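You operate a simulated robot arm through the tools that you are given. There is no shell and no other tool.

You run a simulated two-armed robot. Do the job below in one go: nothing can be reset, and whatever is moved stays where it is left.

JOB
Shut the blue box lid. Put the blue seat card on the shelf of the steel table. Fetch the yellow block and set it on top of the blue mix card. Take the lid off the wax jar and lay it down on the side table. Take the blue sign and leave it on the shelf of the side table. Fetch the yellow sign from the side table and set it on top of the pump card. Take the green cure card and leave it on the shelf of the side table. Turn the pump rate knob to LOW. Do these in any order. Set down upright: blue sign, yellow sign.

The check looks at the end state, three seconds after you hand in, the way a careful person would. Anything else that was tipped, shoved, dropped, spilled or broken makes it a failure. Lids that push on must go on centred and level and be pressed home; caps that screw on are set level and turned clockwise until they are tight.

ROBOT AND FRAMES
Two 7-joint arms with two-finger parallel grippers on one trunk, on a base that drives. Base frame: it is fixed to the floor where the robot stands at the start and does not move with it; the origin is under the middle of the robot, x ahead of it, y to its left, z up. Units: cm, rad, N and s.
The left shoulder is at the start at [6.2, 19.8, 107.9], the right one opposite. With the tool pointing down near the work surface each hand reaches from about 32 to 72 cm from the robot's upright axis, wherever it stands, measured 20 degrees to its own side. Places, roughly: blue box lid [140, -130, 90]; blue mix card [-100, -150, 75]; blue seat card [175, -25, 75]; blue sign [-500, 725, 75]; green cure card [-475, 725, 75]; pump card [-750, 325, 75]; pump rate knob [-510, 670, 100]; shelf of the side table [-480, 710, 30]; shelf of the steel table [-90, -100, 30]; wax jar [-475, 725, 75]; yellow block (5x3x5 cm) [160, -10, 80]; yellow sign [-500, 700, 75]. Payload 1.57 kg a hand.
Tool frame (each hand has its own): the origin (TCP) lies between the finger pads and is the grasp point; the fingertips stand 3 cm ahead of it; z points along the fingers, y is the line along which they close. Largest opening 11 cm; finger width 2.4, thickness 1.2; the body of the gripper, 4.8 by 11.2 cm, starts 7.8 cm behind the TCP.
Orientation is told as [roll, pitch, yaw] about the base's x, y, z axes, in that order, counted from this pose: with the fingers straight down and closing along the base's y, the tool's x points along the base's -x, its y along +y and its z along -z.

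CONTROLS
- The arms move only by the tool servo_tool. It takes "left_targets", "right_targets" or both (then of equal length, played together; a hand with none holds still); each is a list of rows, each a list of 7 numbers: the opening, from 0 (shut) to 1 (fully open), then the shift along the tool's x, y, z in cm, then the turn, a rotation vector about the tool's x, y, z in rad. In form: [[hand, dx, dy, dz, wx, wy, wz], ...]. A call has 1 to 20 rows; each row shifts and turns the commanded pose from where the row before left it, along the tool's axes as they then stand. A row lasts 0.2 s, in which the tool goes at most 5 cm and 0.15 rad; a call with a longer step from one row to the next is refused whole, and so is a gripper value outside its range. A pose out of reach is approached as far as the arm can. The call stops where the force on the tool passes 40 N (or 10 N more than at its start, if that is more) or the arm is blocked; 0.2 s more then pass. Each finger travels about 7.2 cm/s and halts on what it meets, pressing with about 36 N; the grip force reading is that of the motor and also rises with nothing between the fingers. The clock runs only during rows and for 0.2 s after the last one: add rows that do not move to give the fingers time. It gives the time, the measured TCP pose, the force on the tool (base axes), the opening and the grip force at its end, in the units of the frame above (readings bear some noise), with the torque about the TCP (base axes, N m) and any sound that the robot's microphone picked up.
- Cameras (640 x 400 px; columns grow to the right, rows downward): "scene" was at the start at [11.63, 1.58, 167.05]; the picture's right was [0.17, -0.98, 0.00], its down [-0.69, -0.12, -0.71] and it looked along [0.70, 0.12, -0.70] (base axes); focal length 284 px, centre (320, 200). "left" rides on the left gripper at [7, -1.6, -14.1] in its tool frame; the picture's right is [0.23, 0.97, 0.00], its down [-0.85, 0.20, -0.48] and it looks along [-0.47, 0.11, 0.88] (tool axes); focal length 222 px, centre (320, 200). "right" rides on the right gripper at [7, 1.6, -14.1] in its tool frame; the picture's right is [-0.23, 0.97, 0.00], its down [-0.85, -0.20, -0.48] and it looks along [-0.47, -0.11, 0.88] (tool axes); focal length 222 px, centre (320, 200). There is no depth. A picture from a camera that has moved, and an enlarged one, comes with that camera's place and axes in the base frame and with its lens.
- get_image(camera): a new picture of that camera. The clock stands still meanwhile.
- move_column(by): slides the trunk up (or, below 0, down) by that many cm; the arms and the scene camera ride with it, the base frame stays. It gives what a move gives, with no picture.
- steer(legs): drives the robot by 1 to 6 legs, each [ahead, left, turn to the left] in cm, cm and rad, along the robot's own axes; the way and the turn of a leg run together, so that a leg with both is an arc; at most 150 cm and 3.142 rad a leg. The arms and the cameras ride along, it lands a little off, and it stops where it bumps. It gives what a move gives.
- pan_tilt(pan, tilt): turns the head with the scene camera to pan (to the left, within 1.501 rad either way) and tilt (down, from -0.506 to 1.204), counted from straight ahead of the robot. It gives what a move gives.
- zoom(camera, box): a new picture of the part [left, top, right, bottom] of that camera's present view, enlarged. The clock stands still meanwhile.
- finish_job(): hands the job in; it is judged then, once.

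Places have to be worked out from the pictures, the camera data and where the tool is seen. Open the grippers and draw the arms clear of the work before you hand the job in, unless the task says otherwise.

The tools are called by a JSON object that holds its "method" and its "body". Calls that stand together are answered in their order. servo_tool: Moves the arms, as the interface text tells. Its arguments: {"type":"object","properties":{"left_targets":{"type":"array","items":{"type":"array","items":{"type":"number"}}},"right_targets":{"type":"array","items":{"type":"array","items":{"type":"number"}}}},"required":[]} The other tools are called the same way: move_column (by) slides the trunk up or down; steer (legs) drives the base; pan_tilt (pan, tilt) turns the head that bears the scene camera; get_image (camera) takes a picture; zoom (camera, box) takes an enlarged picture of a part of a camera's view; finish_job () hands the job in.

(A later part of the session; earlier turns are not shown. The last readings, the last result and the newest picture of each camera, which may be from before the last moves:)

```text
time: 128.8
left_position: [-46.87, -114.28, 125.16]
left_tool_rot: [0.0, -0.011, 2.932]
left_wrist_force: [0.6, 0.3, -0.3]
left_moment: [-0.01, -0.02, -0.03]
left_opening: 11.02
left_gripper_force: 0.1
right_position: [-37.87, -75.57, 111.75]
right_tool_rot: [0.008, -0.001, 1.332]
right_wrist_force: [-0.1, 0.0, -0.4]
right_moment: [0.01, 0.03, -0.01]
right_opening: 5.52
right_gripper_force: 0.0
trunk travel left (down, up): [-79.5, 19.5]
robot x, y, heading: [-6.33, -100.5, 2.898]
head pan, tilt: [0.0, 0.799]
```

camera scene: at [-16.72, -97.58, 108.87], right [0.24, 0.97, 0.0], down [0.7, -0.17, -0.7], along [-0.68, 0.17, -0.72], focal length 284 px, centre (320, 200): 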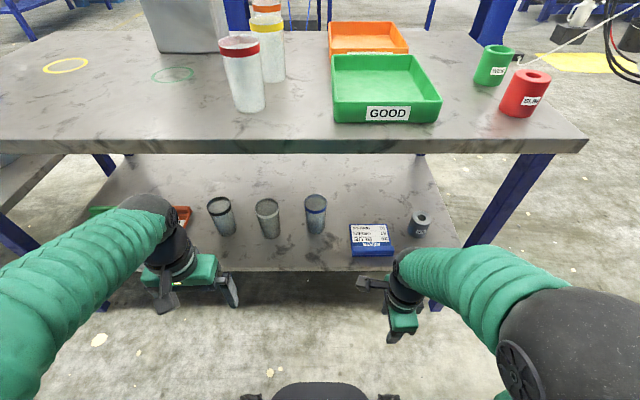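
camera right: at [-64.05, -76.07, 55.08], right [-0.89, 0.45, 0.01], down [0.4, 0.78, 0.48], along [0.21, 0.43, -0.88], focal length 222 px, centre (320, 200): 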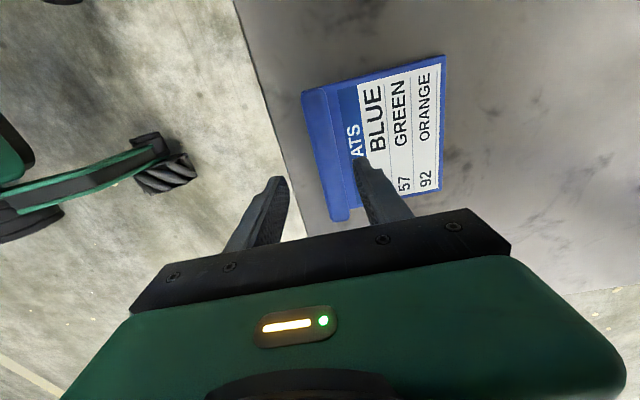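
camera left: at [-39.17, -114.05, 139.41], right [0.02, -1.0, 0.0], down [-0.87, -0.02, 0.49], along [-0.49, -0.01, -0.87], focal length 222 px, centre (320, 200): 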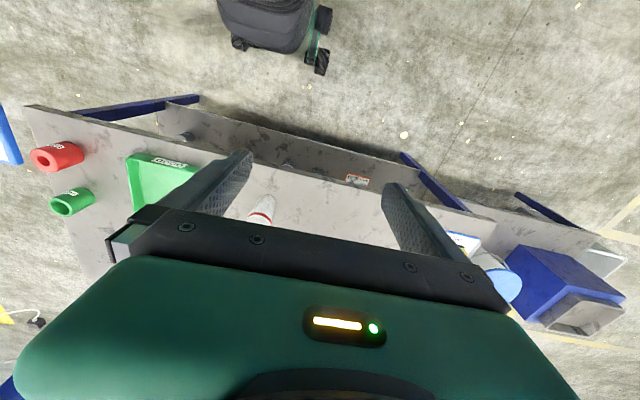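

Three jobs done. Next is the far side table; I survey the room for a route.

{"method": "pan_tilt", "body": {"pan": -0.5, "tilt": 0.15}}

{"method": "get_image", "body": {"camera": "scene"}}

{"method": "pan_tilt", "body": {"pan": -1.5, "tilt": 0.15}}

{"method": "get_image", "body": {"camera": "scene"}}

{"method": "pan_tilt", "body": {"pan": 0.6, "tilt": 0.15}}

{"method": "get_image", "body": {"camera": "scene"}}

```text
time: 129.9
left_position: [-46.78, -114.32, 125.1]
left_tool_rot: [-0.001, -0.011, 2.932]
left_wrist_force: [-0.2, -0.6, -0.2]
left_moment: [0.02, 0.03, 0.0]
left_opening: 11.03
left_gripper_force: 0.1
right_position: [-37.87, -75.55, 111.74]
right_tool_rot: [0.009, -0.002, 1.332]
right_wrist_force: [0.2, 0.3, 0.6]
right_moment: [0.0, 0.0, -0.01]
right_opening: 5.51
right_gripper_force: 0.1
trunk travel left (down, up): [-79.5, 19.5]
robot x, y, heading: [-5.89, -100.2, 2.894]
head pan, tilt: [-0.499, 0.15]
```

```text
taken
camera scene: at [-15.83, -93.25, 184.69], right [0.68, 0.74, 0.0], down [0.11, -0.1, -0.99], along [-0.73, 0.67, -0.15], focal length 284 px, centre (320, 200)
```

scene: 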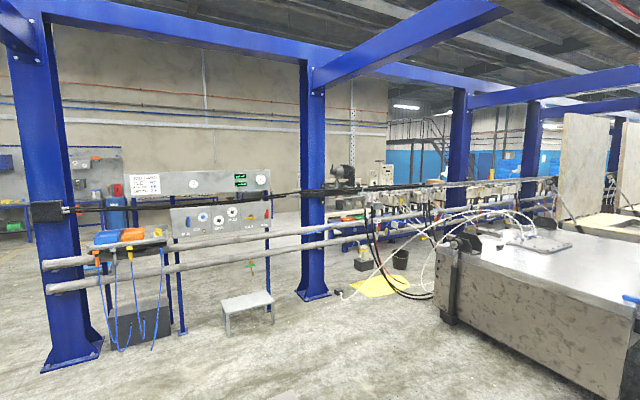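

```text
time: 131.2
left_position: [-46.79, -114.28, 125.23]
left_tool_rot: [-0.003, -0.01, 2.932]
left_wrist_force: [-0.1, -0.1, -0.2]
left_moment: [0.0, -0.01, 0.01]
left_opening: 10.98
left_gripper_force: 0.0
right_position: [-37.91, -75.58, 111.71]
right_tool_rot: [0.008, -0.001, 1.332]
right_wrist_force: [0.0, 0.5, 0.7]
right_moment: [0.02, 0.02, -0.01]
right_opening: 5.49
right_gripper_force: 0.1
trunk travel left (down, up): [-79.5, 19.5]
robot x, y, heading: [-6.09, -100.27, 2.894]
head pan, tilt: [-1.499, 0.15]
```

```text
taken
camera scene: at [-7.41, -90.39, 184.71], right [0.98, -0.17, 0.0], down [-0.02, -0.15, -0.99], along [0.17, 0.97, -0.15], focal length 284 px, centre (320, 200)
```

scene: 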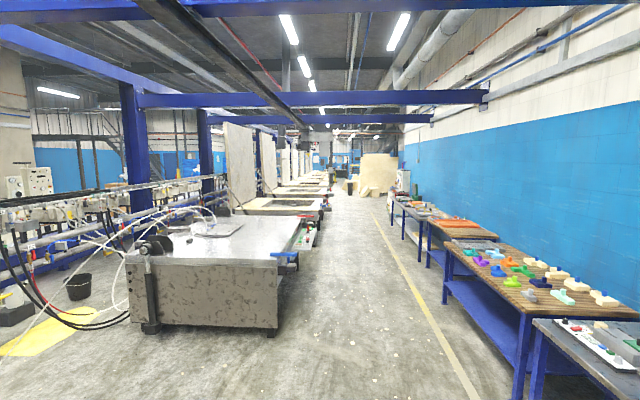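

```text
time: 133.2
left_position: [-46.79, -114.24, 125.24]
left_tool_rot: [0.001, -0.01, 2.932]
left_wrist_force: [0.4, 0.1, -0.1]
left_moment: [0.06, -0.02, 0.0]
left_opening: 11.01
left_gripper_force: 0.0
right_position: [-37.94, -75.55, 111.82]
right_tool_rot: [0.01, -0.002, 1.332]
right_wrist_force: [-0.5, 0.1, -0.2]
right_moment: [-0.03, 0.0, -0.01]
right_opening: 5.48
right_gripper_force: 0.0
trunk travel left (down, up): [-79.5, 19.5]
robot x, y, heading: [-5.81, -100.14, 2.895]
head pan, tilt: [0.6, 0.15]
```

```text
taken
camera scene: at [-17.72, -102.76, 184.7], right [-0.35, 0.94, 0.0], down [0.14, 0.05, -0.99], along [-0.93, -0.34, -0.15], focal length 284 px, centre (320, 200)
```

scene: 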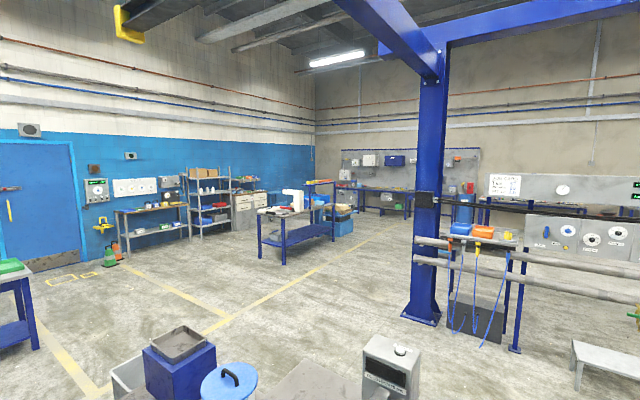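

{"method": "pan_tilt", "body": {"pan": -0.8, "tilt": 0.1}}

{"method": "zoom", "body": {"camera": "scene", "box": [100, 100, 420, 300]}}

{"method": "zoom", "body": {"camera": "scene", "box": [200, 130, 340, 218]}}

```text
time: 134.7
left_position: [-46.9, -114.4, 125.21]
left_tool_rot: [0.0, -0.01, 2.932]
left_wrist_force: [0.0, 0.8, -0.3]
left_moment: [-0.02, -0.01, -0.04]
left_opening: 11.0
left_gripper_force: 0.1
right_position: [-37.86, -75.5, 111.77]
right_tool_rot: [0.011, -0.002, 1.332]
right_wrist_force: [0.1, 0.4, 0.5]
right_moment: [0.0, 0.0, -0.02]
right_opening: 5.49
right_gripper_force: 0.0
trunk travel left (down, up): [-79.5, 19.5]
robot x, y, heading: [-5.78, -100.41, 2.895]
head pan, tilt: [-0.799, 0.099]
```

```text
2.00 times, centred on (260, 200) of scene
camera zoom: at [-13.64, -91.57, 185.17], right [0.86, 0.5, 0.0], down [0.05, -0.09, -0.99], along [-0.5, 0.86, -0.1], focal length 568 px, centre (440, 200)
```

zoom: 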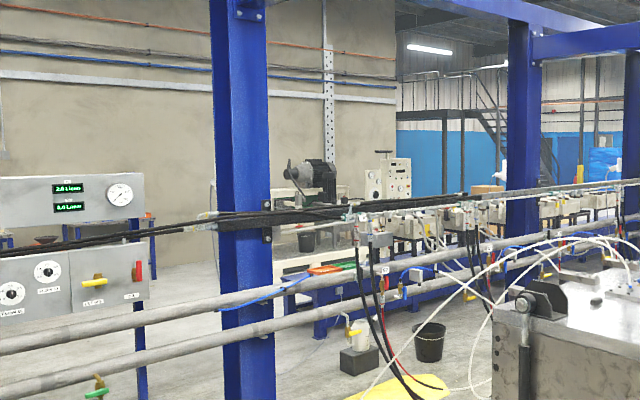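

```text
4.55 times, centred on (270, 174) of scene
camera zoom: at [-13.64, -91.57, 185.17], right [0.86, 0.5, 0.0], down [0.05, -0.09, -0.99], along [-0.5, 0.86, -0.1], focal length 1291 px, centre (547, 318)
```

zoom: 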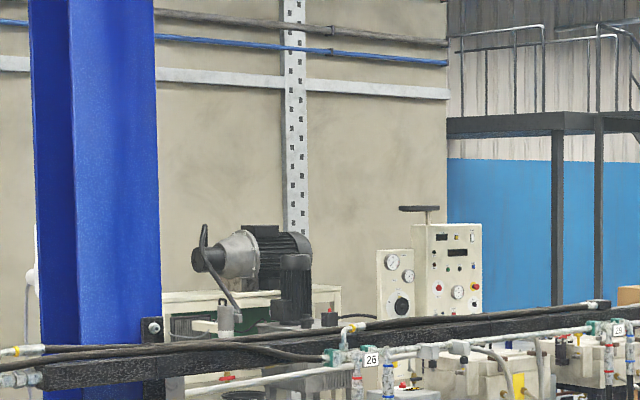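

The side table lies beyond the pipe row, past its first column's left end. I go between the steel table and the granite machine, then left along the pipe row.

{"method": "steer", "body": {"legs": [[-10, -150, 0], [150, 0, 0], [75, 0, 0], [0, 100, 0]]}}

{"method": "pan_tilt", "body": {"pan": 0.6, "tilt": 0.4}}

{"method": "get_image", "body": {"camera": "scene"}}

{"method": "pan_tilt", "body": {"pan": -0.4, "tilt": 0.3}}

{"method": "get_image", "body": {"camera": "scene"}}

```text
refused: leg 1 is longer than a leg can be; nothing moved
```

```text
time: 136.2
left_position: [-46.93, -114.37, 125.15]
left_tool_rot: [-0.001, -0.01, 2.933]
left_wrist_force: [-0.3, 0.9, 0.3]
left_moment: [-0.02, 0.03, 0.03]
left_opening: 11.0
left_gripper_force: 0.0
right_position: [-37.8, -75.6, 111.86]
right_tool_rot: [0.009, -0.001, 1.331]
right_wrist_force: [0.3, 0.1, -0.1]
right_moment: [-0.03, 0.01, 0.03]
right_opening: 5.5
right_gripper_force: 0.0
trunk travel left (down, up): [-79.5, 19.5]
robot x, y, heading: [-5.91, -100.31, 2.896]
head pan, tilt: [0.6, 0.4]
```

```text
taken
camera scene: at [-17.71, -102.75, 182.38], right [-0.35, 0.94, 0.0], down [0.37, 0.13, -0.92], along [-0.86, -0.32, -0.39], focal length 284 px, centre (320, 200)
```

scene: 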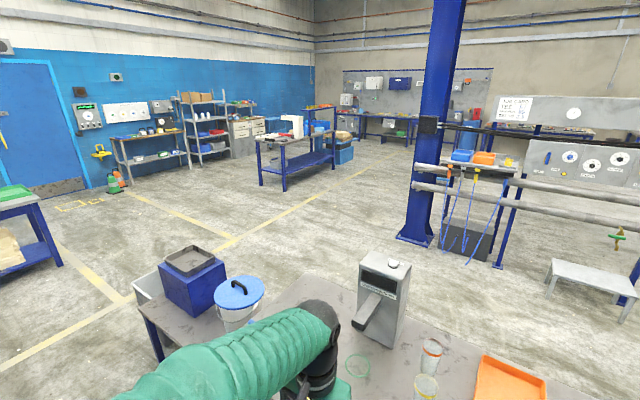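

```text
time: 137.5
left_position: [-46.94, -114.41, 125.39]
left_tool_rot: [0.0, -0.01, 2.933]
left_wrist_force: [-0.1, -0.2, -0.1]
left_moment: [0.0, 0.05, -0.01]
left_opening: 10.99
left_gripper_force: 0.0
right_position: [-37.83, -75.44, 111.74]
right_tool_rot: [0.01, -0.001, 1.332]
right_wrist_force: [0.1, -0.3, 0.5]
right_moment: [0.0, 0.0, -0.01]
right_opening: 5.48
right_gripper_force: 0.1
trunk travel left (down, up): [-79.5, 19.5]
robot x, y, heading: [-6.14, -100.46, 2.897]
head pan, tilt: [-0.4, 0.3]
```

```text
taken
camera scene: at [-16.48, -93.92, 183.3], right [0.6, 0.8, 0.0], down [0.24, -0.18, -0.95], along [-0.76, 0.57, -0.3], focal length 284 px, centre (320, 200)
```

scene: 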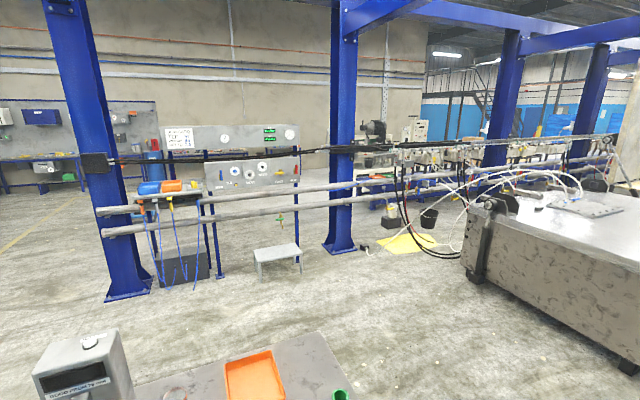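

The way is open. I drive it in legs under the 150 cm limit.

{"method": "steer", "body": {"legs": [[-8, 0, 0], [0, -148, 0], [150, 0, 0], [80, 0, 0], [0, 110, 0]]}}

{"method": "pan_tilt", "body": {"pan": 0.6, "tilt": 0.4}}

{"method": "get_image", "body": {"camera": "scene"}}

{"method": "pan_tilt", "body": {"pan": -0.4, "tilt": 0.3}}

{"method": "get_image", "body": {"camera": "scene"}}

```text
time: 161.3
left_position: [-247.2, -24.35, 125.28]
left_tool_rot: [0.002, -0.011, 2.923]
left_wrist_force: [0.5, 0.1, -0.4]
left_moment: [0.01, 0.0, 0.01]
left_opening: 11.0
left_gripper_force: 0.0
right_position: [-238.04, 14.15, 111.77]
right_tool_rot: [0.01, 0.002, 1.322]
right_wrist_force: [-1.5, -0.7, -0.1]
right_moment: [-0.03, -0.04, 0.01]
right_opening: 5.51
right_gripper_force: 0.0
trunk travel left (down, up): [-79.5, 19.5]
robot x, y, heading: [-206.48, -11.38, 2.89]
head pan, tilt: [-0.4, 0.3]
```

```text
time: 162.6
left_position: [-247.43, -24.83, 125.25]
left_tool_rot: [-0.002, -0.01, 2.923]
left_wrist_force: [0.3, -0.3, -0.2]
left_moment: [-0.02, -0.05, -0.01]
left_opening: 10.99
left_gripper_force: 0.0
right_position: [-238.19, 13.87, 111.8]
right_tool_rot: [0.009, -0.002, 1.321]
right_wrist_force: [-0.4, 0.2, -0.1]
right_moment: [0.01, -0.02, 0.01]
right_opening: 5.49
right_gripper_force: 0.1
trunk travel left (down, up): [-79.5, 19.5]
robot x, y, heading: [-206.46, -11.22, 2.886]
head pan, tilt: [0.6, 0.4]
```

```text
taken
camera scene: at [-218.2, -13.46, 182.38], right [-0.34, 0.94, 0.0], down [0.37, 0.13, -0.92], along [-0.87, -0.31, -0.39], focal length 284 px, centre (320, 200)
```

scene: 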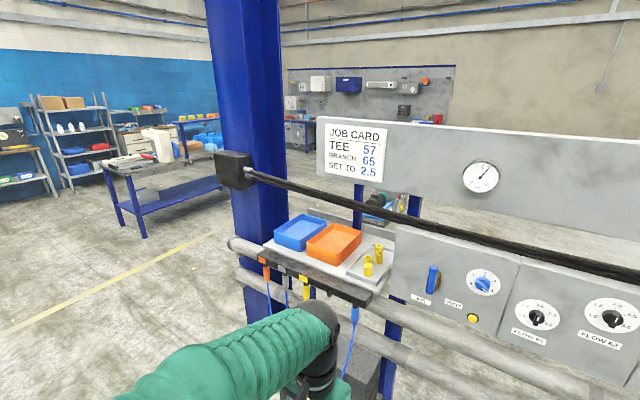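

```text
time: 163.9
left_position: [-247.35, -24.66, 125.28]
left_tool_rot: [-0.001, -0.011, 2.922]
left_wrist_force: [-0.6, -1.1, 0.0]
left_moment: [0.03, 0.0, -0.02]
left_opening: 11.01
left_gripper_force: 0.0
right_position: [-238.0, 13.97, 111.65]
right_tool_rot: [0.008, 0.0, 1.32]
right_wrist_force: [-0.2, 0.2, 0.0]
right_moment: [-0.03, -0.02, 0.01]
right_opening: 5.51
right_gripper_force: 0.1
trunk travel left (down, up): [-79.5, 19.5]
robot x, y, heading: [-206.33, -11.58, 2.883]
head pan, tilt: [-0.4, 0.3]
```

```text
taken
camera scene: at [-216.87, -4.62, 183.3], right [0.61, 0.79, 0.0], down [0.24, -0.18, -0.95], along [-0.76, 0.58, -0.3], focal length 284 px, centre (320, 200)
```

scene: 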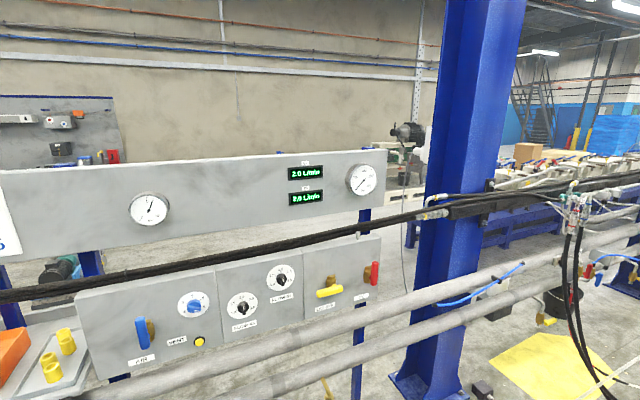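

I'm closer to the pipe row than estimated, so I back off 30 cm before going left.

{"method": "steer", "body": {"legs": [[-30, 0, 0.015], [0, 105, 0]]}}

{"method": "pan_tilt", "body": {"pan": 0.2, "tilt": 0.5}}

{"method": "get_image", "body": {"camera": "scene"}}

{"method": "pan_tilt", "body": {"pan": 1.4, "tilt": 0.5}}

{"method": "get_image", "body": {"camera": "scene"}}

```text
time: 171.0
left_position: [-245.36, -133.52, 125.26]
left_tool_rot: [0.002, -0.011, 2.911]
left_wrist_force: [-0.1, -0.3, 0.3]
left_moment: [-0.03, -0.02, 0.01]
left_opening: 10.99
left_gripper_force: 0.1
right_position: [-235.57, -95.05, 111.68]
right_tool_rot: [0.01, 0.001, 1.311]
right_wrist_force: [0.6, -0.2, 0.0]
right_moment: [0.04, 0.0, 0.01]
right_opening: 5.52
right_gripper_force: 0.1
trunk travel left (down, up): [-79.5, 19.5]
robot x, y, heading: [-204.55, -120.95, 2.872]
head pan, tilt: [-0.4, 0.3]
```

```text
time: 172.0
left_position: [-245.43, -133.75, 125.27]
left_tool_rot: [-0.001, -0.013, 2.914]
left_wrist_force: [-0.1, -0.3, -0.1]
left_moment: [-0.02, -0.01, 0.04]
left_opening: 10.98
left_gripper_force: 0.0
right_position: [-235.64, -95.14, 111.77]
right_tool_rot: [0.008, -0.001, 1.311]
right_wrist_force: [-0.5, -0.2, 0.5]
right_moment: [0.01, 0.05, -0.01]
right_opening: 5.5
right_gripper_force: 0.1
trunk travel left (down, up): [-79.5, 19.5]
robot x, y, heading: [-204.19, -120.49, 2.873]
head pan, tilt: [0.201, 0.499]
```

```text
taken
camera scene: at [-216.39, -119.14, 181.46], right [0.07, 1.0, 0.0], down [0.48, -0.03, -0.88], along [-0.88, 0.06, -0.48], focal length 284 px, centre (320, 200)
```

scene: 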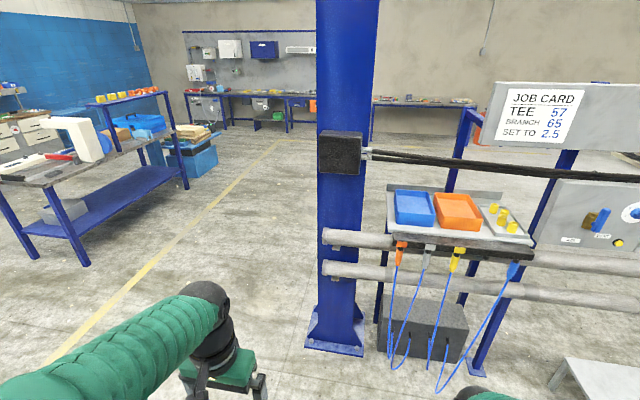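

```text
time: 173.4
left_position: [-245.47, -133.78, 125.29]
left_tool_rot: [-0.001, -0.011, 2.911]
left_wrist_force: [1.2, -0.3, 0.4]
left_moment: [0.0, 0.0, 0.0]
left_opening: 11.02
left_gripper_force: 0.0
right_position: [-235.63, -95.32, 111.73]
right_tool_rot: [0.009, -0.003, 1.312]
right_wrist_force: [-0.3, -0.7, -0.3]
right_moment: [-0.01, -0.01, -0.03]
right_opening: 5.51
right_gripper_force: 0.1
trunk travel left (down, up): [-79.5, 19.5]
robot x, y, heading: [-204.54, -120.49, 2.872]
head pan, tilt: [1.4, 0.499]
```

```text
taken
camera scene: at [-211.2, -128.07, 181.47], right [-0.91, 0.42, 0.0], down [0.2, 0.43, -0.88], along [-0.37, -0.8, -0.48], focal length 284 px, centre (320, 200)
```

scene: 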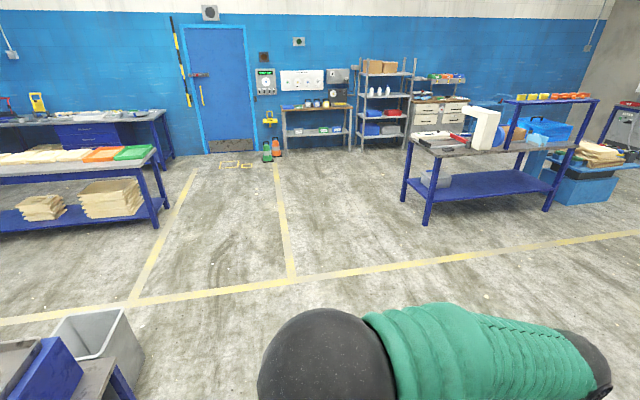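

I strafe left past the column, correct the heading, and go forward through the gap.

{"method": "steer", "body": {"legs": [[0, 110, 0.03], [150, 0, 0], [60, 0, 0]]}}

{"method": "pan_tilt", "body": {"pan": -1.2, "tilt": 0.25}}

{"method": "get_image", "body": {"camera": "scene"}}

{"method": "pan_tilt", "body": {"pan": -0.2, "tilt": 0.25}}

{"method": "get_image", "body": {"camera": "scene"}}

```text
time: 189.1
left_position: [-478.28, -190.89, 125.38]
left_tool_rot: [-0.003, -0.015, 2.949]
left_wrist_force: [-0.7, -0.3, 0.4]
left_moment: [0.01, -0.01, -0.01]
left_opening: 11.04
left_gripper_force: 0.1
right_position: [-469.93, -152.1, 111.82]
right_tool_rot: [0.009, -0.002, 1.347]
right_wrist_force: [0.2, -0.1, 0.2]
right_moment: [-0.01, 0.0, 0.02]
right_opening: 5.53
right_gripper_force: 0.1
trunk travel left (down, up): [-79.5, 19.5]
robot x, y, heading: [-438.01, -176.06, 2.915]
head pan, tilt: [1.4, 0.499]
```

```text
time: 191.5
left_position: [-478.4, -190.91, 125.21]
left_tool_rot: [0.001, -0.014, 2.95]
left_wrist_force: [-0.3, 0.3, -0.4]
left_moment: [-0.01, 0.02, 0.0]
left_opening: 11.0
left_gripper_force: 0.0
right_position: [-470.01, -152.03, 111.74]
right_tool_rot: [0.007, -0.002, 1.347]
right_wrist_force: [0.3, 0.4, -1.0]
right_moment: [-0.01, -0.02, 0.0]
right_opening: 5.49
right_gripper_force: 0.0
trunk travel left (down, up): [-79.5, 19.5]
robot x, y, heading: [-437.89, -176.36, 2.913]
head pan, tilt: [-1.201, 0.25]
```

```text
taken
camera scene: at [-442.26, -166.18, 183.78], right [0.99, 0.14, 0.0], down [0.04, -0.24, -0.97], along [-0.14, 0.96, -0.25], focal length 284 px, centre (320, 200)
```

scene: 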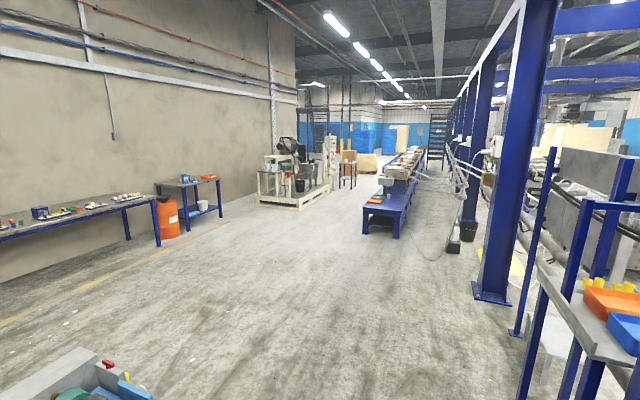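

```text
time: 192.7
left_position: [-478.43, -190.88, 125.35]
left_tool_rot: [-0.001, -0.011, 2.951]
left_wrist_force: [0.3, 0.0, 0.0]
left_moment: [0.0, 0.03, -0.03]
left_opening: 11.01
left_gripper_force: 0.1
right_position: [-470.03, -151.97, 111.84]
right_tool_rot: [0.009, 0.0, 1.347]
right_wrist_force: [0.2, -0.5, -0.4]
right_moment: [-0.01, 0.0, 0.01]
right_opening: 5.52
right_gripper_force: 0.0
trunk travel left (down, up): [-79.5, 19.5]
robot x, y, heading: [-437.75, -176.29, 2.914]
head pan, tilt: [-0.201, 0.25]
```

```text
taken
camera scene: at [-449.43, -171.54, 183.77], right [0.42, 0.91, 0.0], down [0.23, -0.1, -0.97], along [-0.88, 0.4, -0.25], focal length 284 px, centre (320, 200)
```

scene: 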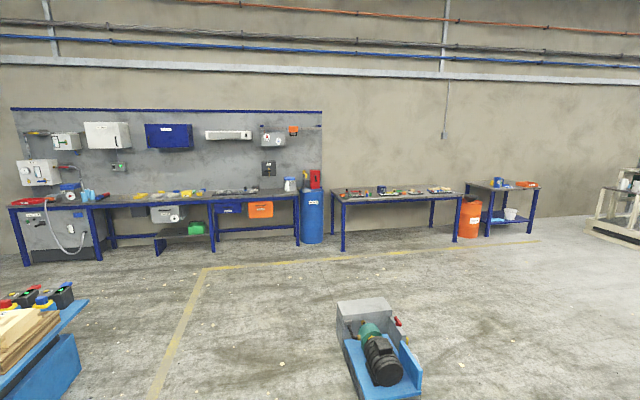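

{"method": "pan_tilt", "body": {"pan": -1.2, "tilt": 0.25}}

{"method": "zoom", "body": {"camera": "scene", "box": [240, 120, 400, 220]}}

{"method": "zoom", "body": {"camera": "scene", "box": [140, 150, 240, 250]}}

```text
time: 194.0
left_position: [-478.38, -190.94, 125.24]
left_tool_rot: [0.0, -0.012, 2.948]
left_wrist_force: [-0.5, 0.0, -0.4]
left_moment: [0.02, -0.01, 0.0]
left_opening: 11.0
left_gripper_force: 0.1
right_position: [-470.08, -152.11, 111.89]
right_tool_rot: [0.008, -0.002, 1.346]
right_wrist_force: [0.2, 0.9, -0.5]
right_moment: [0.01, 0.03, 0.0]
right_opening: 5.51
right_gripper_force: 0.0
trunk travel left (down, up): [-79.5, 19.5]
robot x, y, heading: [-438.07, -176.69, 2.911]
head pan, tilt: [-1.201, 0.25]
```

```text
4.00 times, centred on (320, 170) of scene
camera zoom: at [-442.26, -166.19, 183.78], right [0.99, 0.14, 0.0], down [0.04, -0.24, -0.97], along [-0.14, 0.96, -0.25], focal length 1136 px, centre (320, 320)
```

zoom: 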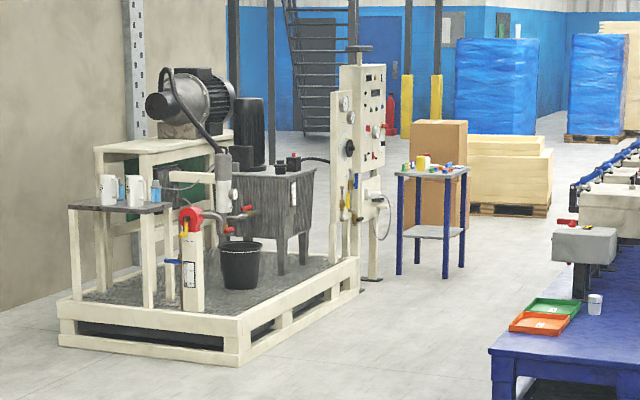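

```text
4.00 times, centred on (190, 200) of scene
camera zoom: at [-442.26, -166.19, 183.78], right [0.99, 0.14, 0.0], down [0.04, -0.24, -0.97], along [-0.14, 0.96, -0.25], focal length 1136 px, centre (840, 200)
```

zoom: 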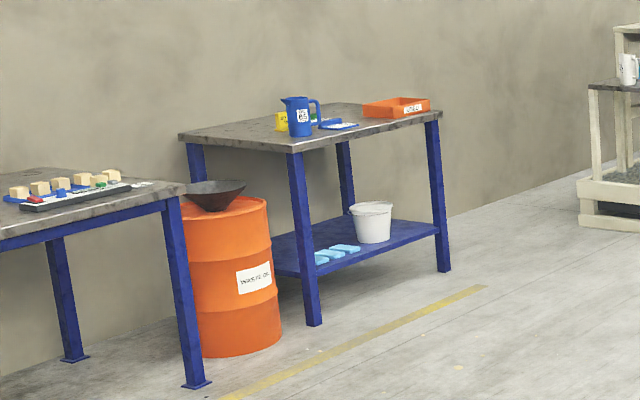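

The small grey side table stands beyond the cream pump rig at about (-487, 710), reachable from its aisle side. I drive there, keeping between the rig and the valve bench.

{"method": "steer", "body": {"legs": [[30, 0, -0.01], [0, -150, 0], [100, -108, 0], [42, -108, 0], [0, -140, 0]]}}

{"method": "pan_tilt", "body": {"pan": -1.3, "tilt": 0.4}}

{"method": "get_image", "body": {"camera": "scene"}}

```text
time: 222.0
left_position: [-536.83, 337.92, 125.17]
left_tool_rot: [-0.003, -0.012, 2.982]
left_wrist_force: [-0.4, 0.0, -0.9]
left_moment: [0.0, 0.0, 0.02]
left_opening: 11.01
left_gripper_force: 0.0
right_position: [-529.73, 377.17, 111.73]
right_tool_rot: [0.01, -0.004, 1.38]
right_wrist_force: [0.0, -0.4, 0.5]
right_moment: [0.02, 0.01, -0.02]
right_opening: 5.48
right_gripper_force: 0.1
trunk travel left (down, up): [-79.5, 19.5]
robot x, y, heading: [-496.86, 354.18, 2.947]
head pan, tilt: [-1.201, 0.25]
```

```text
time: 222.7
left_position: [-536.75, 338.04, 125.42]
left_tool_rot: [-0.001, -0.013, 2.983]
left_wrist_force: [-0.1, -1.0, 0.3]
left_moment: [0.01, 0.0, -0.03]
left_opening: 11.0
left_gripper_force: 0.1
right_position: [-529.65, 377.13, 111.74]
right_tool_rot: [0.011, -0.002, 1.38]
right_wrist_force: [1.3, -0.8, 0.4]
right_moment: [0.02, -0.02, 0.02]
right_opening: 5.51
right_gripper_force: 0.0
trunk travel left (down, up): [-79.5, 19.5]
robot x, y, heading: [-496.83, 354.4, 2.949]
head pan, tilt: [-1.3, 0.4]
```

```text
taken
camera scene: at [-500.48, 364.02, 182.39], right [1.0, 0.07, 0.0], down [0.03, -0.39, -0.92], along [-0.07, 0.92, -0.39], focal length 284 px, centre (320, 200)
```

scene: 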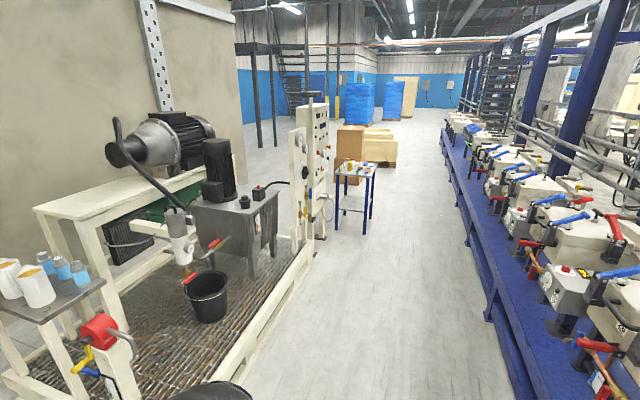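

{"method": "steer", "body": {"legs": [[0, 0, -0.046], [0, -130, 0], [0, -100, 0]]}}

{"method": "pan_tilt", "body": {"pan": -0.9, "tilt": 0.6}}

{"method": "get_image", "body": {"camera": "scene"}}

```text
time: 234.6
left_position: [-475.18, 567.79, 125.15]
left_tool_rot: [-0.003, -0.015, 2.87]
left_wrist_force: [0.7, 0.0, -0.1]
left_moment: [0.03, -0.01, -0.01]
left_opening: 10.98
left_gripper_force: 0.0
right_position: [-463.59, 605.93, 111.84]
right_tool_rot: [0.011, -0.003, 1.265]
right_wrist_force: [-0.4, 0.1, -0.2]
right_moment: [-0.01, 0.0, 0.0]
right_opening: 5.51
right_gripper_force: 0.1
trunk travel left (down, up): [-79.5, 19.5]
robot x, y, heading: [-433.47, 579.2, 2.835]
head pan, tilt: [-1.3, 0.4]
```

```text
time: 235.5
left_position: [-475.01, 567.9, 125.44]
left_tool_rot: [-0.003, -0.014, 2.87]
left_wrist_force: [-0.4, -0.3, 0.0]
left_moment: [0.02, 0.01, 0.02]
left_opening: 10.99
left_gripper_force: 0.0
right_position: [-463.6, 605.92, 111.74]
right_tool_rot: [0.011, -0.003, 1.266]
right_wrist_force: [0.1, 0.0, -0.5]
right_moment: [0.05, 0.02, -0.01]
right_opening: 5.5
right_gripper_force: 0.0
trunk travel left (down, up): [-79.5, 19.5]
robot x, y, heading: [-433.21, 579.18, 2.829]
head pan, tilt: [-0.901, 0.6]
```

```text
taken
camera scene: at [-439.62, 588.51, 180.56], right [0.94, 0.35, 0.0], down [0.2, -0.53, -0.83], along [-0.29, 0.77, -0.56], focal length 284 px, centre (320, 200)
```

scene: 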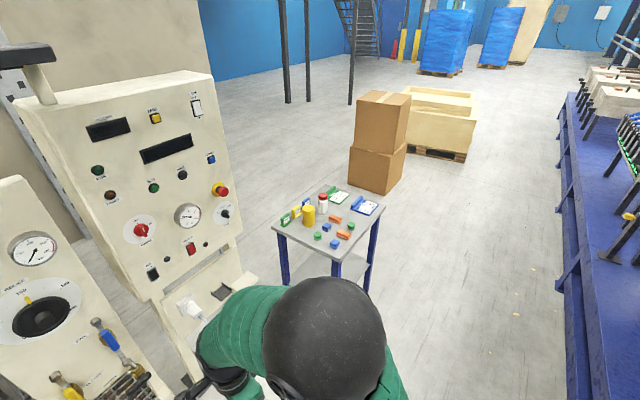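

{"method": "zoom", "body": {"camera": "scene", "box": [260, 175, 400, 263]}}

{"method": "zoom", "body": {"camera": "scene", "box": [60, 80, 260, 300]}}

```text
4.55 times, centred on (330, 219) of scene
camera zoom: at [-439.62, 588.51, 180.56], right [0.94, 0.35, 0.0], down [0.2, -0.53, -0.83], along [-0.29, 0.77, -0.56], focal length 1291 px, centre (274, 114)
```

zoom: 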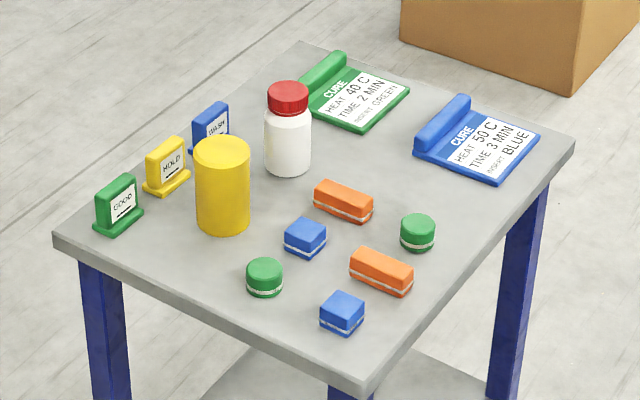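

```text
1.82 times, centred on (160, 190) of scene
camera zoom: at [-439.62, 588.51, 180.56], right [0.94, 0.35, 0.0], down [0.2, -0.53, -0.83], along [-0.29, 0.77, -0.56], focal length 516 px, centre (611, 218)
```

zoom: 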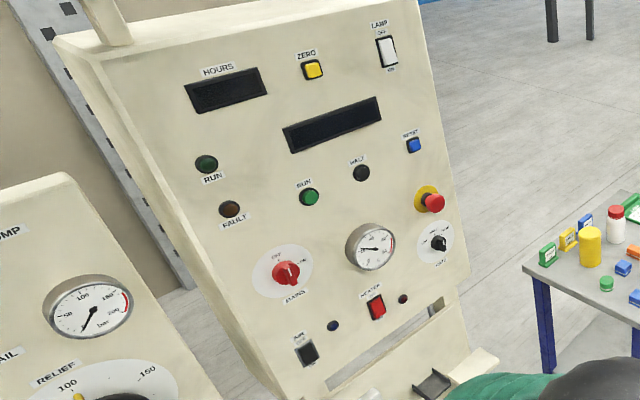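

{"method": "zoom", "body": {"camera": "scene", "box": [195, 165, 245, 255]}}

{"method": "zoom", "body": {"camera": "scene", "box": [270, 180, 350, 235]}}

{"method": "zoom", "body": {"camera": "scene", "box": [0, 170, 130, 400]}}

```text
4.44 times, centred on (220, 210) of scene
camera zoom: at [-439.62, 588.51, 180.56], right [0.94, 0.35, 0.0], down [0.2, -0.53, -0.83], along [-0.29, 0.77, -0.56], focal length 1262 px, centre (764, 156)
```

zoom: 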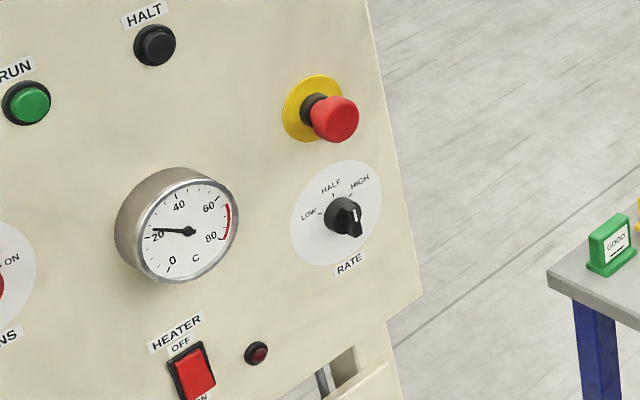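

```text
7.27 times, centred on (310, 208) of scene
camera zoom: at [-439.62, 588.51, 180.56], right [0.94, 0.35, 0.0], down [0.2, -0.53, -0.83], along [-0.29, 0.77, -0.56], focal length 2065 px, centre (393, 146)
```

zoom: 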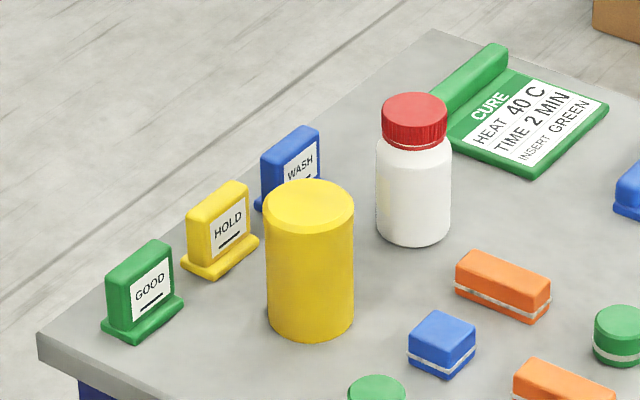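

```text
1.74 times, centred on (65, 285) of scene
camera zoom: at [-439.62, 588.51, 180.56], right [0.94, 0.35, 0.0], down [0.2, -0.53, -0.83], along [-0.29, 0.77, -0.56], focal length 494 px, centre (764, 52)
```

zoom: 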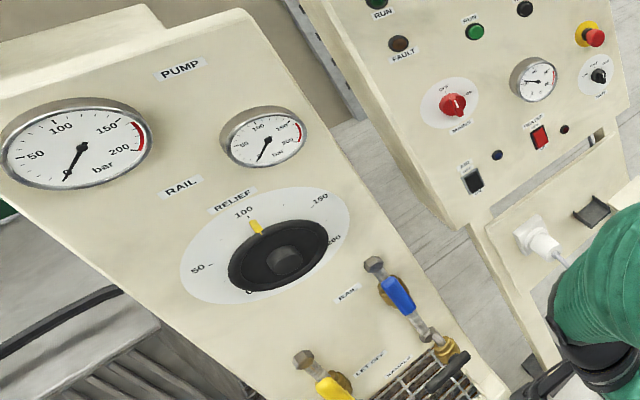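

The RATE knob is on the right panel, and the side table carries the signs, a white jar with a ribbed red cap, and the cure cards. I move to stand before the table on the aisle side.

{"method": "steer", "body": {"legs": [[-4, 0, 0.06], [0, -115, 0]]}}

{"method": "pan_tilt", "body": {"pan": 0.0, "tilt": 0.8}}

{"method": "get_image", "body": {"camera": "scene"}}

```text
time: 241.8
left_position: [-440.45, 676.6, 125.32]
left_tool_rot: [-0.003, -0.012, 2.895]
left_wrist_force: [0.2, 0.5, -0.6]
left_moment: [-0.01, -0.01, 0.04]
left_opening: 10.99
left_gripper_force: 0.1
right_position: [-429.93, 715.07, 111.75]
right_tool_rot: [0.01, -0.003, 1.29]
right_wrist_force: [0.0, -0.1, 0.3]
right_moment: [0.02, 0.0, -0.01]
right_opening: 5.49
right_gripper_force: 0.1
trunk travel left (down, up): [-79.5, 19.5]
robot x, y, heading: [-399.43, 689.58, 2.857]
head pan, tilt: [-0.901, 0.6]
```

```text
time: 243.0
left_position: [-440.35, 676.78, 125.36]
left_tool_rot: [0.0, -0.012, 2.892]
left_wrist_force: [0.1, -0.4, 0.1]
left_moment: [0.03, 0.01, 0.02]
left_opening: 11.01
left_gripper_force: 0.1
right_position: [-429.79, 715.13, 111.85]
right_tool_rot: [0.01, -0.002, 1.293]
right_wrist_force: [-0.7, 0.3, 0.0]
right_moment: [0.0, 0.03, 0.0]
right_opening: 5.49
right_gripper_force: 0.1
trunk travel left (down, up): [-79.5, 19.5]
robot x, y, heading: [-399.23, 689.18, 2.859]
head pan, tilt: [0.0, 0.799]
```

```text
taken
camera scene: at [-409.98, 692.43, 178.87], right [0.28, 0.96, 0.0], down [0.69, -0.2, -0.7], along [-0.67, 0.2, -0.72], focal length 284 px, centre (320, 200)
```

scene: 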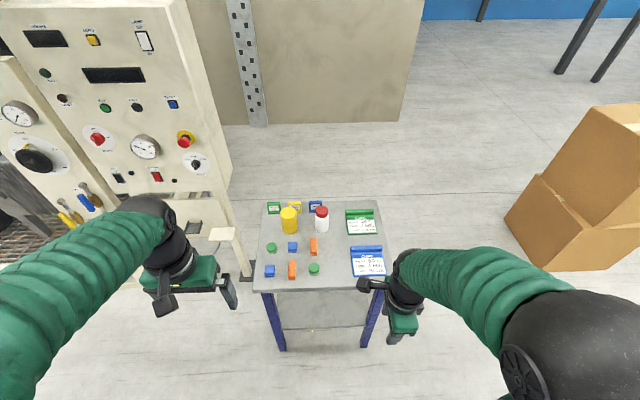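

{"method": "zoom", "body": {"camera": "scene", "box": [245, 190, 405, 300]}}

{"method": "zoom", "body": {"camera": "scene", "box": [150, 110, 240, 220]}}

{"method": "zoom", "body": {"camera": "scene", "box": [250, 280, 400, 370]}}

```text
3.64 times, centred on (325, 245) of scene
camera zoom: at [-409.98, 692.43, 178.87], right [0.28, 0.96, 0.0], down [0.69, -0.2, -0.7], along [-0.67, 0.2, -0.72], focal length 1032 px, centre (302, 36)
```

zoom: 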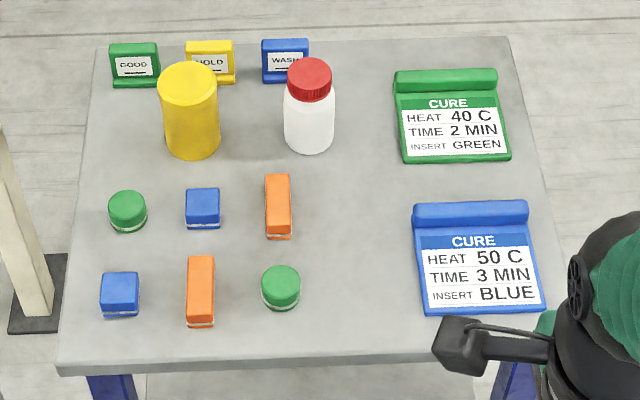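

```text
3.64 times, centred on (195, 165) of scene
camera zoom: at [-409.98, 692.43, 178.87], right [0.28, 0.96, 0.0], down [0.69, -0.2, -0.7], along [-0.67, 0.2, -0.72], focal length 1032 px, centre (774, 327)
```

zoom: 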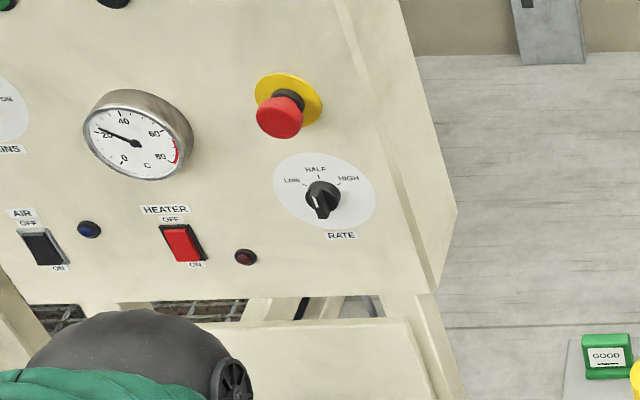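

```text
4.27 times, centred on (325, 325) of scene
camera zoom: at [-409.98, 692.43, 178.87], right [0.28, 0.96, 0.0], down [0.69, -0.2, -0.7], along [-0.67, 0.2, -0.72], focal length 1211 px, centre (299, -333)
```

zoom: 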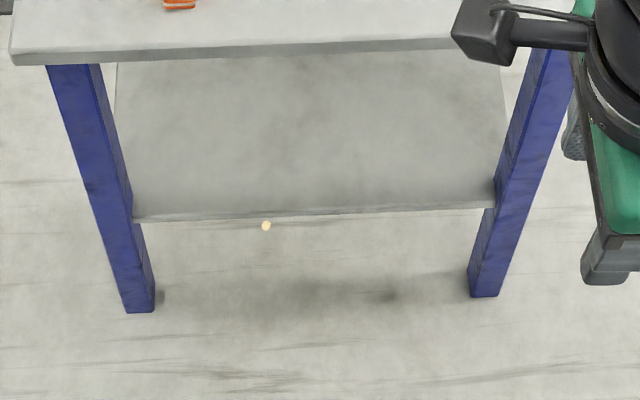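

Two views place the RATE knob at (-514.6, 668.6, 104.2). To keep the base clear of the table leg I stand to the left and use the right hand; I strafe there and turn the hand to point forward.

{"method": "steer", "body": {"legs": [[0, 62, 0.035]]}}

{"method": "servo_tool", "body": {"right_targets": [[0.5, 0, 0, 0, 0, 0, -0.1424], [0.5, 0, 0, 0, 0, 0, -0.1424], [0.5, 0, 0, 0, 0, 0, -0.1424], [0.5, 0, 0, 0, 0, 0, -0.1424], [0.5, 0, 0, 0, 0, 0, -0.1424], [0.5, 0, 0, 0, 0, 0, -0.1424], [0.5, 0, 0, 0, 0, 0, -0.1424], [0.5, 0, 0, 0, 0, 0, -0.1424], [0.5, 0, 0, 0, 0, 0, -0.1424], [0.5, 0, 0, 0, 0, 0, -0.1424], [0.5, 0, 0, 0, 0, 0, -0.1424], [0.5, -4.5, 0, 0, 0, 0, 0], [0.5, -4.5, 0, 0, 0, 0, 0], [0.5, -4.5, 0, 0, 0, 0, 0], [0.5, -4.5, 0, 0, 0, 0, 0], [0.5, 0, 0, 0, 0, 0, 0]]}}

{"method": "get_image", "body": {"camera": "scene"}}

```text
time: 246.6
left_position: [-456.67, 614.55, 125.41]
left_tool_rot: [0.002, -0.013, 2.927]
left_wrist_force: [-0.5, 0.0, -0.1]
left_moment: [0.04, -0.01, 0.02]
left_opening: 11.0
left_gripper_force: 0.0
right_position: [-447.56, 653.28, 111.81]
right_tool_rot: [0.011, 0.001, 1.325]
right_wrist_force: [-0.8, -0.3, -0.3]
right_moment: [0.01, -0.01, 0.02]
right_opening: 5.52
right_gripper_force: 0.1
trunk travel left (down, up): [-79.5, 19.5]
robot x, y, heading: [-415.88, 628.18, 2.897]
head pan, tilt: [0.0, 0.799]
```

```text
time: 250.0
left_position: [-456.78, 614.3, 125.37]
left_tool_rot: [0.001, -0.014, 2.929]
left_wrist_force: [0.0, 0.3, -0.6]
left_moment: [0.01, 0.01, -0.01]
left_opening: 10.99
left_gripper_force: 0.1
right_position: [-464.89, 657.41, 111.69]
right_tool_rot: [-0.001, -0.011, 2.891]
right_wrist_force: [-0.2, -0.6, -0.2]
right_moment: [0.01, -0.01, -0.01]
right_opening: 5.48
right_gripper_force: 0.2
trunk travel left (down, up): [-79.5, 19.5]
robot x, y, heading: [-416.11, 628.04, 2.896]
head pan, tilt: [0.0, 0.799]
```

```text
taken
camera scene: at [-427.07, 630.91, 178.86], right [0.25, 0.97, 0.0], down [0.7, -0.18, -0.7], along [-0.67, 0.17, -0.72], focal length 284 px, centre (320, 200)
```

scene: 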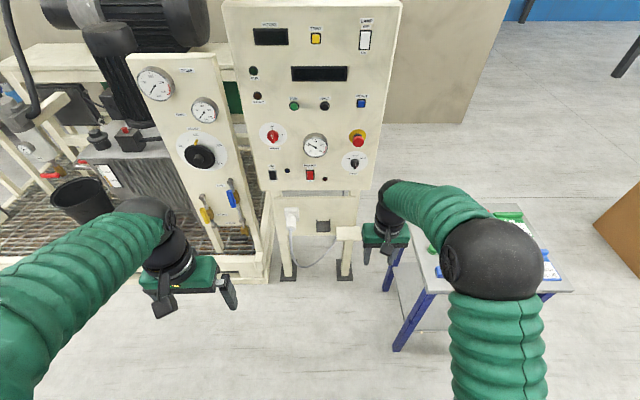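

{"method": "zoom", "body": {"camera": "scene", "box": [335, 125, 385, 185]}}

{"method": "zoom", "body": {"camera": "scene", "box": [240, 120, 420, 280]}}

```text
6.67 times, centred on (360, 155) of scene
camera zoom: at [-427.07, 630.91, 178.86], right [0.25, 0.97, 0.0], down [0.7, -0.18, -0.7], along [-0.67, 0.17, -0.72], focal length 1893 px, centre (53, 500)
```

zoom: 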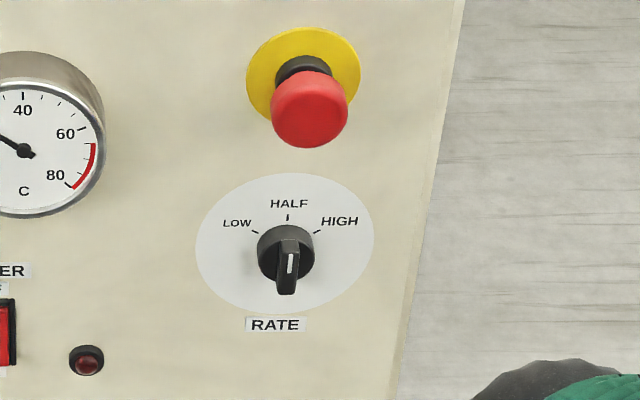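

```text
2.50 times, centred on (330, 200) of scene
camera zoom: at [-427.07, 630.91, 178.86], right [0.25, 0.97, 0.0], down [0.7, -0.18, -0.7], along [-0.67, 0.17, -0.72], focal length 710 px, centre (295, 200)
```

zoom: 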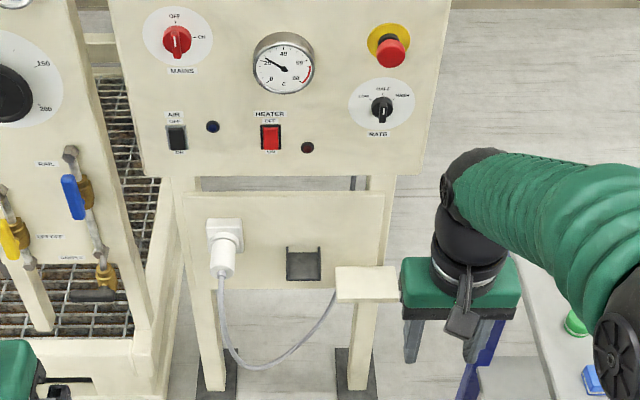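

I see a bar knob with its white mark upward (HALF), so LOW is about 60° counter-clockwise. I advance the right hand a bit and pitch it to point forward.

{"method": "servo_tool", "body": {"right_targets": [[0.5, -4, 0, 0, 0, 0, 0], [0.5, -4, 0, 0, 0, 0, 0], [0.5, 0, 0, 0, 0, -0.1428, 0], [0.5, 0, 0, 0, 0, -0.1428, 0], [0.5, 0, 0, 0, 0, -0.1428, 0], [0.5, 0, 0, 0, 0, -0.1428, 0], [0.5, 0, 0, 0, 0, -0.1428, 0], [0.5, 0, 0, 0, 0, -0.1428, 0], [0.5, 0, 0, 0, 0, -0.1428, 0], [0.5, 0, 0, 0, 0, -0.1428, 0], [0.5, 0, 0, 0, 0, -0.1428, 0], [0.5, 0, 0, 0, 0, -0.1428, 0], [0.5, 0, 0, 0, 0, -0.1428, 0], [0.5, 0, 0, 0, 0, 0, 0]]}}

{"method": "get_image", "body": {"camera": "scene"}}

{"method": "get_image", "body": {"camera": "right"}}

```text
time: 253.0
left_position: [-456.7, 614.12, 125.35]
left_tool_rot: [-0.001, -0.014, 2.927]
left_wrist_force: [0.3, 0.1, 0.3]
left_moment: [0.03, 0.01, 0.03]
left_opening: 11.0
left_gripper_force: 0.0
right_position: [-472.54, 659.45, 112.18]
right_tool_rot: [-3.057, -1.559, -0.335]
right_wrist_force: [-0.5, -0.9, 0.0]
right_moment: [0.03, -0.01, 0.03]
right_opening: 5.48
right_gripper_force: 0.1
trunk travel left (down, up): [-79.5, 19.5]
robot x, y, heading: [-416.24, 627.74, 2.888]
head pan, tilt: [0.0, 0.799]
```

```text
taken
camera scene: at [-426.98, 630.86, 178.86], right [0.25, 0.97, 0.0], down [0.7, -0.18, -0.7], along [-0.67, 0.17, -0.72], focal length 284 px, centre (320, 200)
```

scene: 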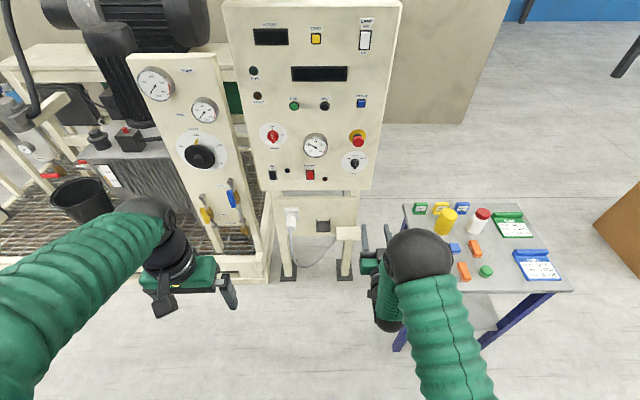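

```text
taken
camera right: at [-459.49, 654.4, 105.02], right [-0.24, -0.94, 0.23], down [0.52, 0.07, 0.85], along [-0.82, 0.32, 0.48], focal length 222 px, centre (320, 200)
```

right: 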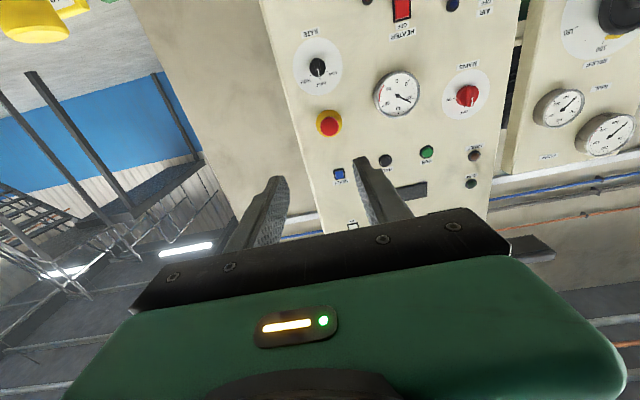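

{"method": "zoom", "body": {"camera": "right", "box": [280, 20, 380, 140]}}

```text
3.33 times, centred on (330, 80) of right
camera zoom: at [-459.49, 654.4, 105.02], right [-0.24, -0.94, 0.23], down [0.52, 0.07, 0.85], along [-0.82, 0.32, 0.48], focal length 740 px, centre (287, 600)
```

zoom: 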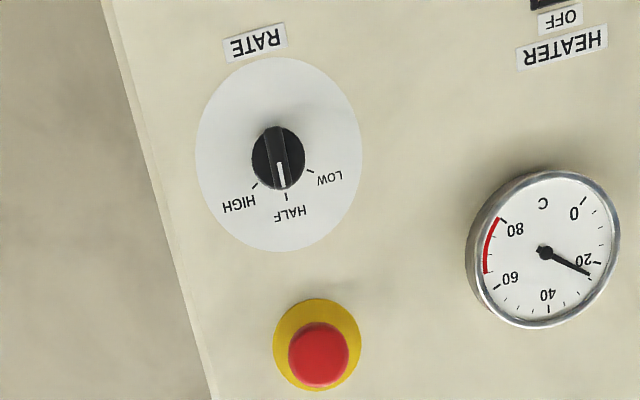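

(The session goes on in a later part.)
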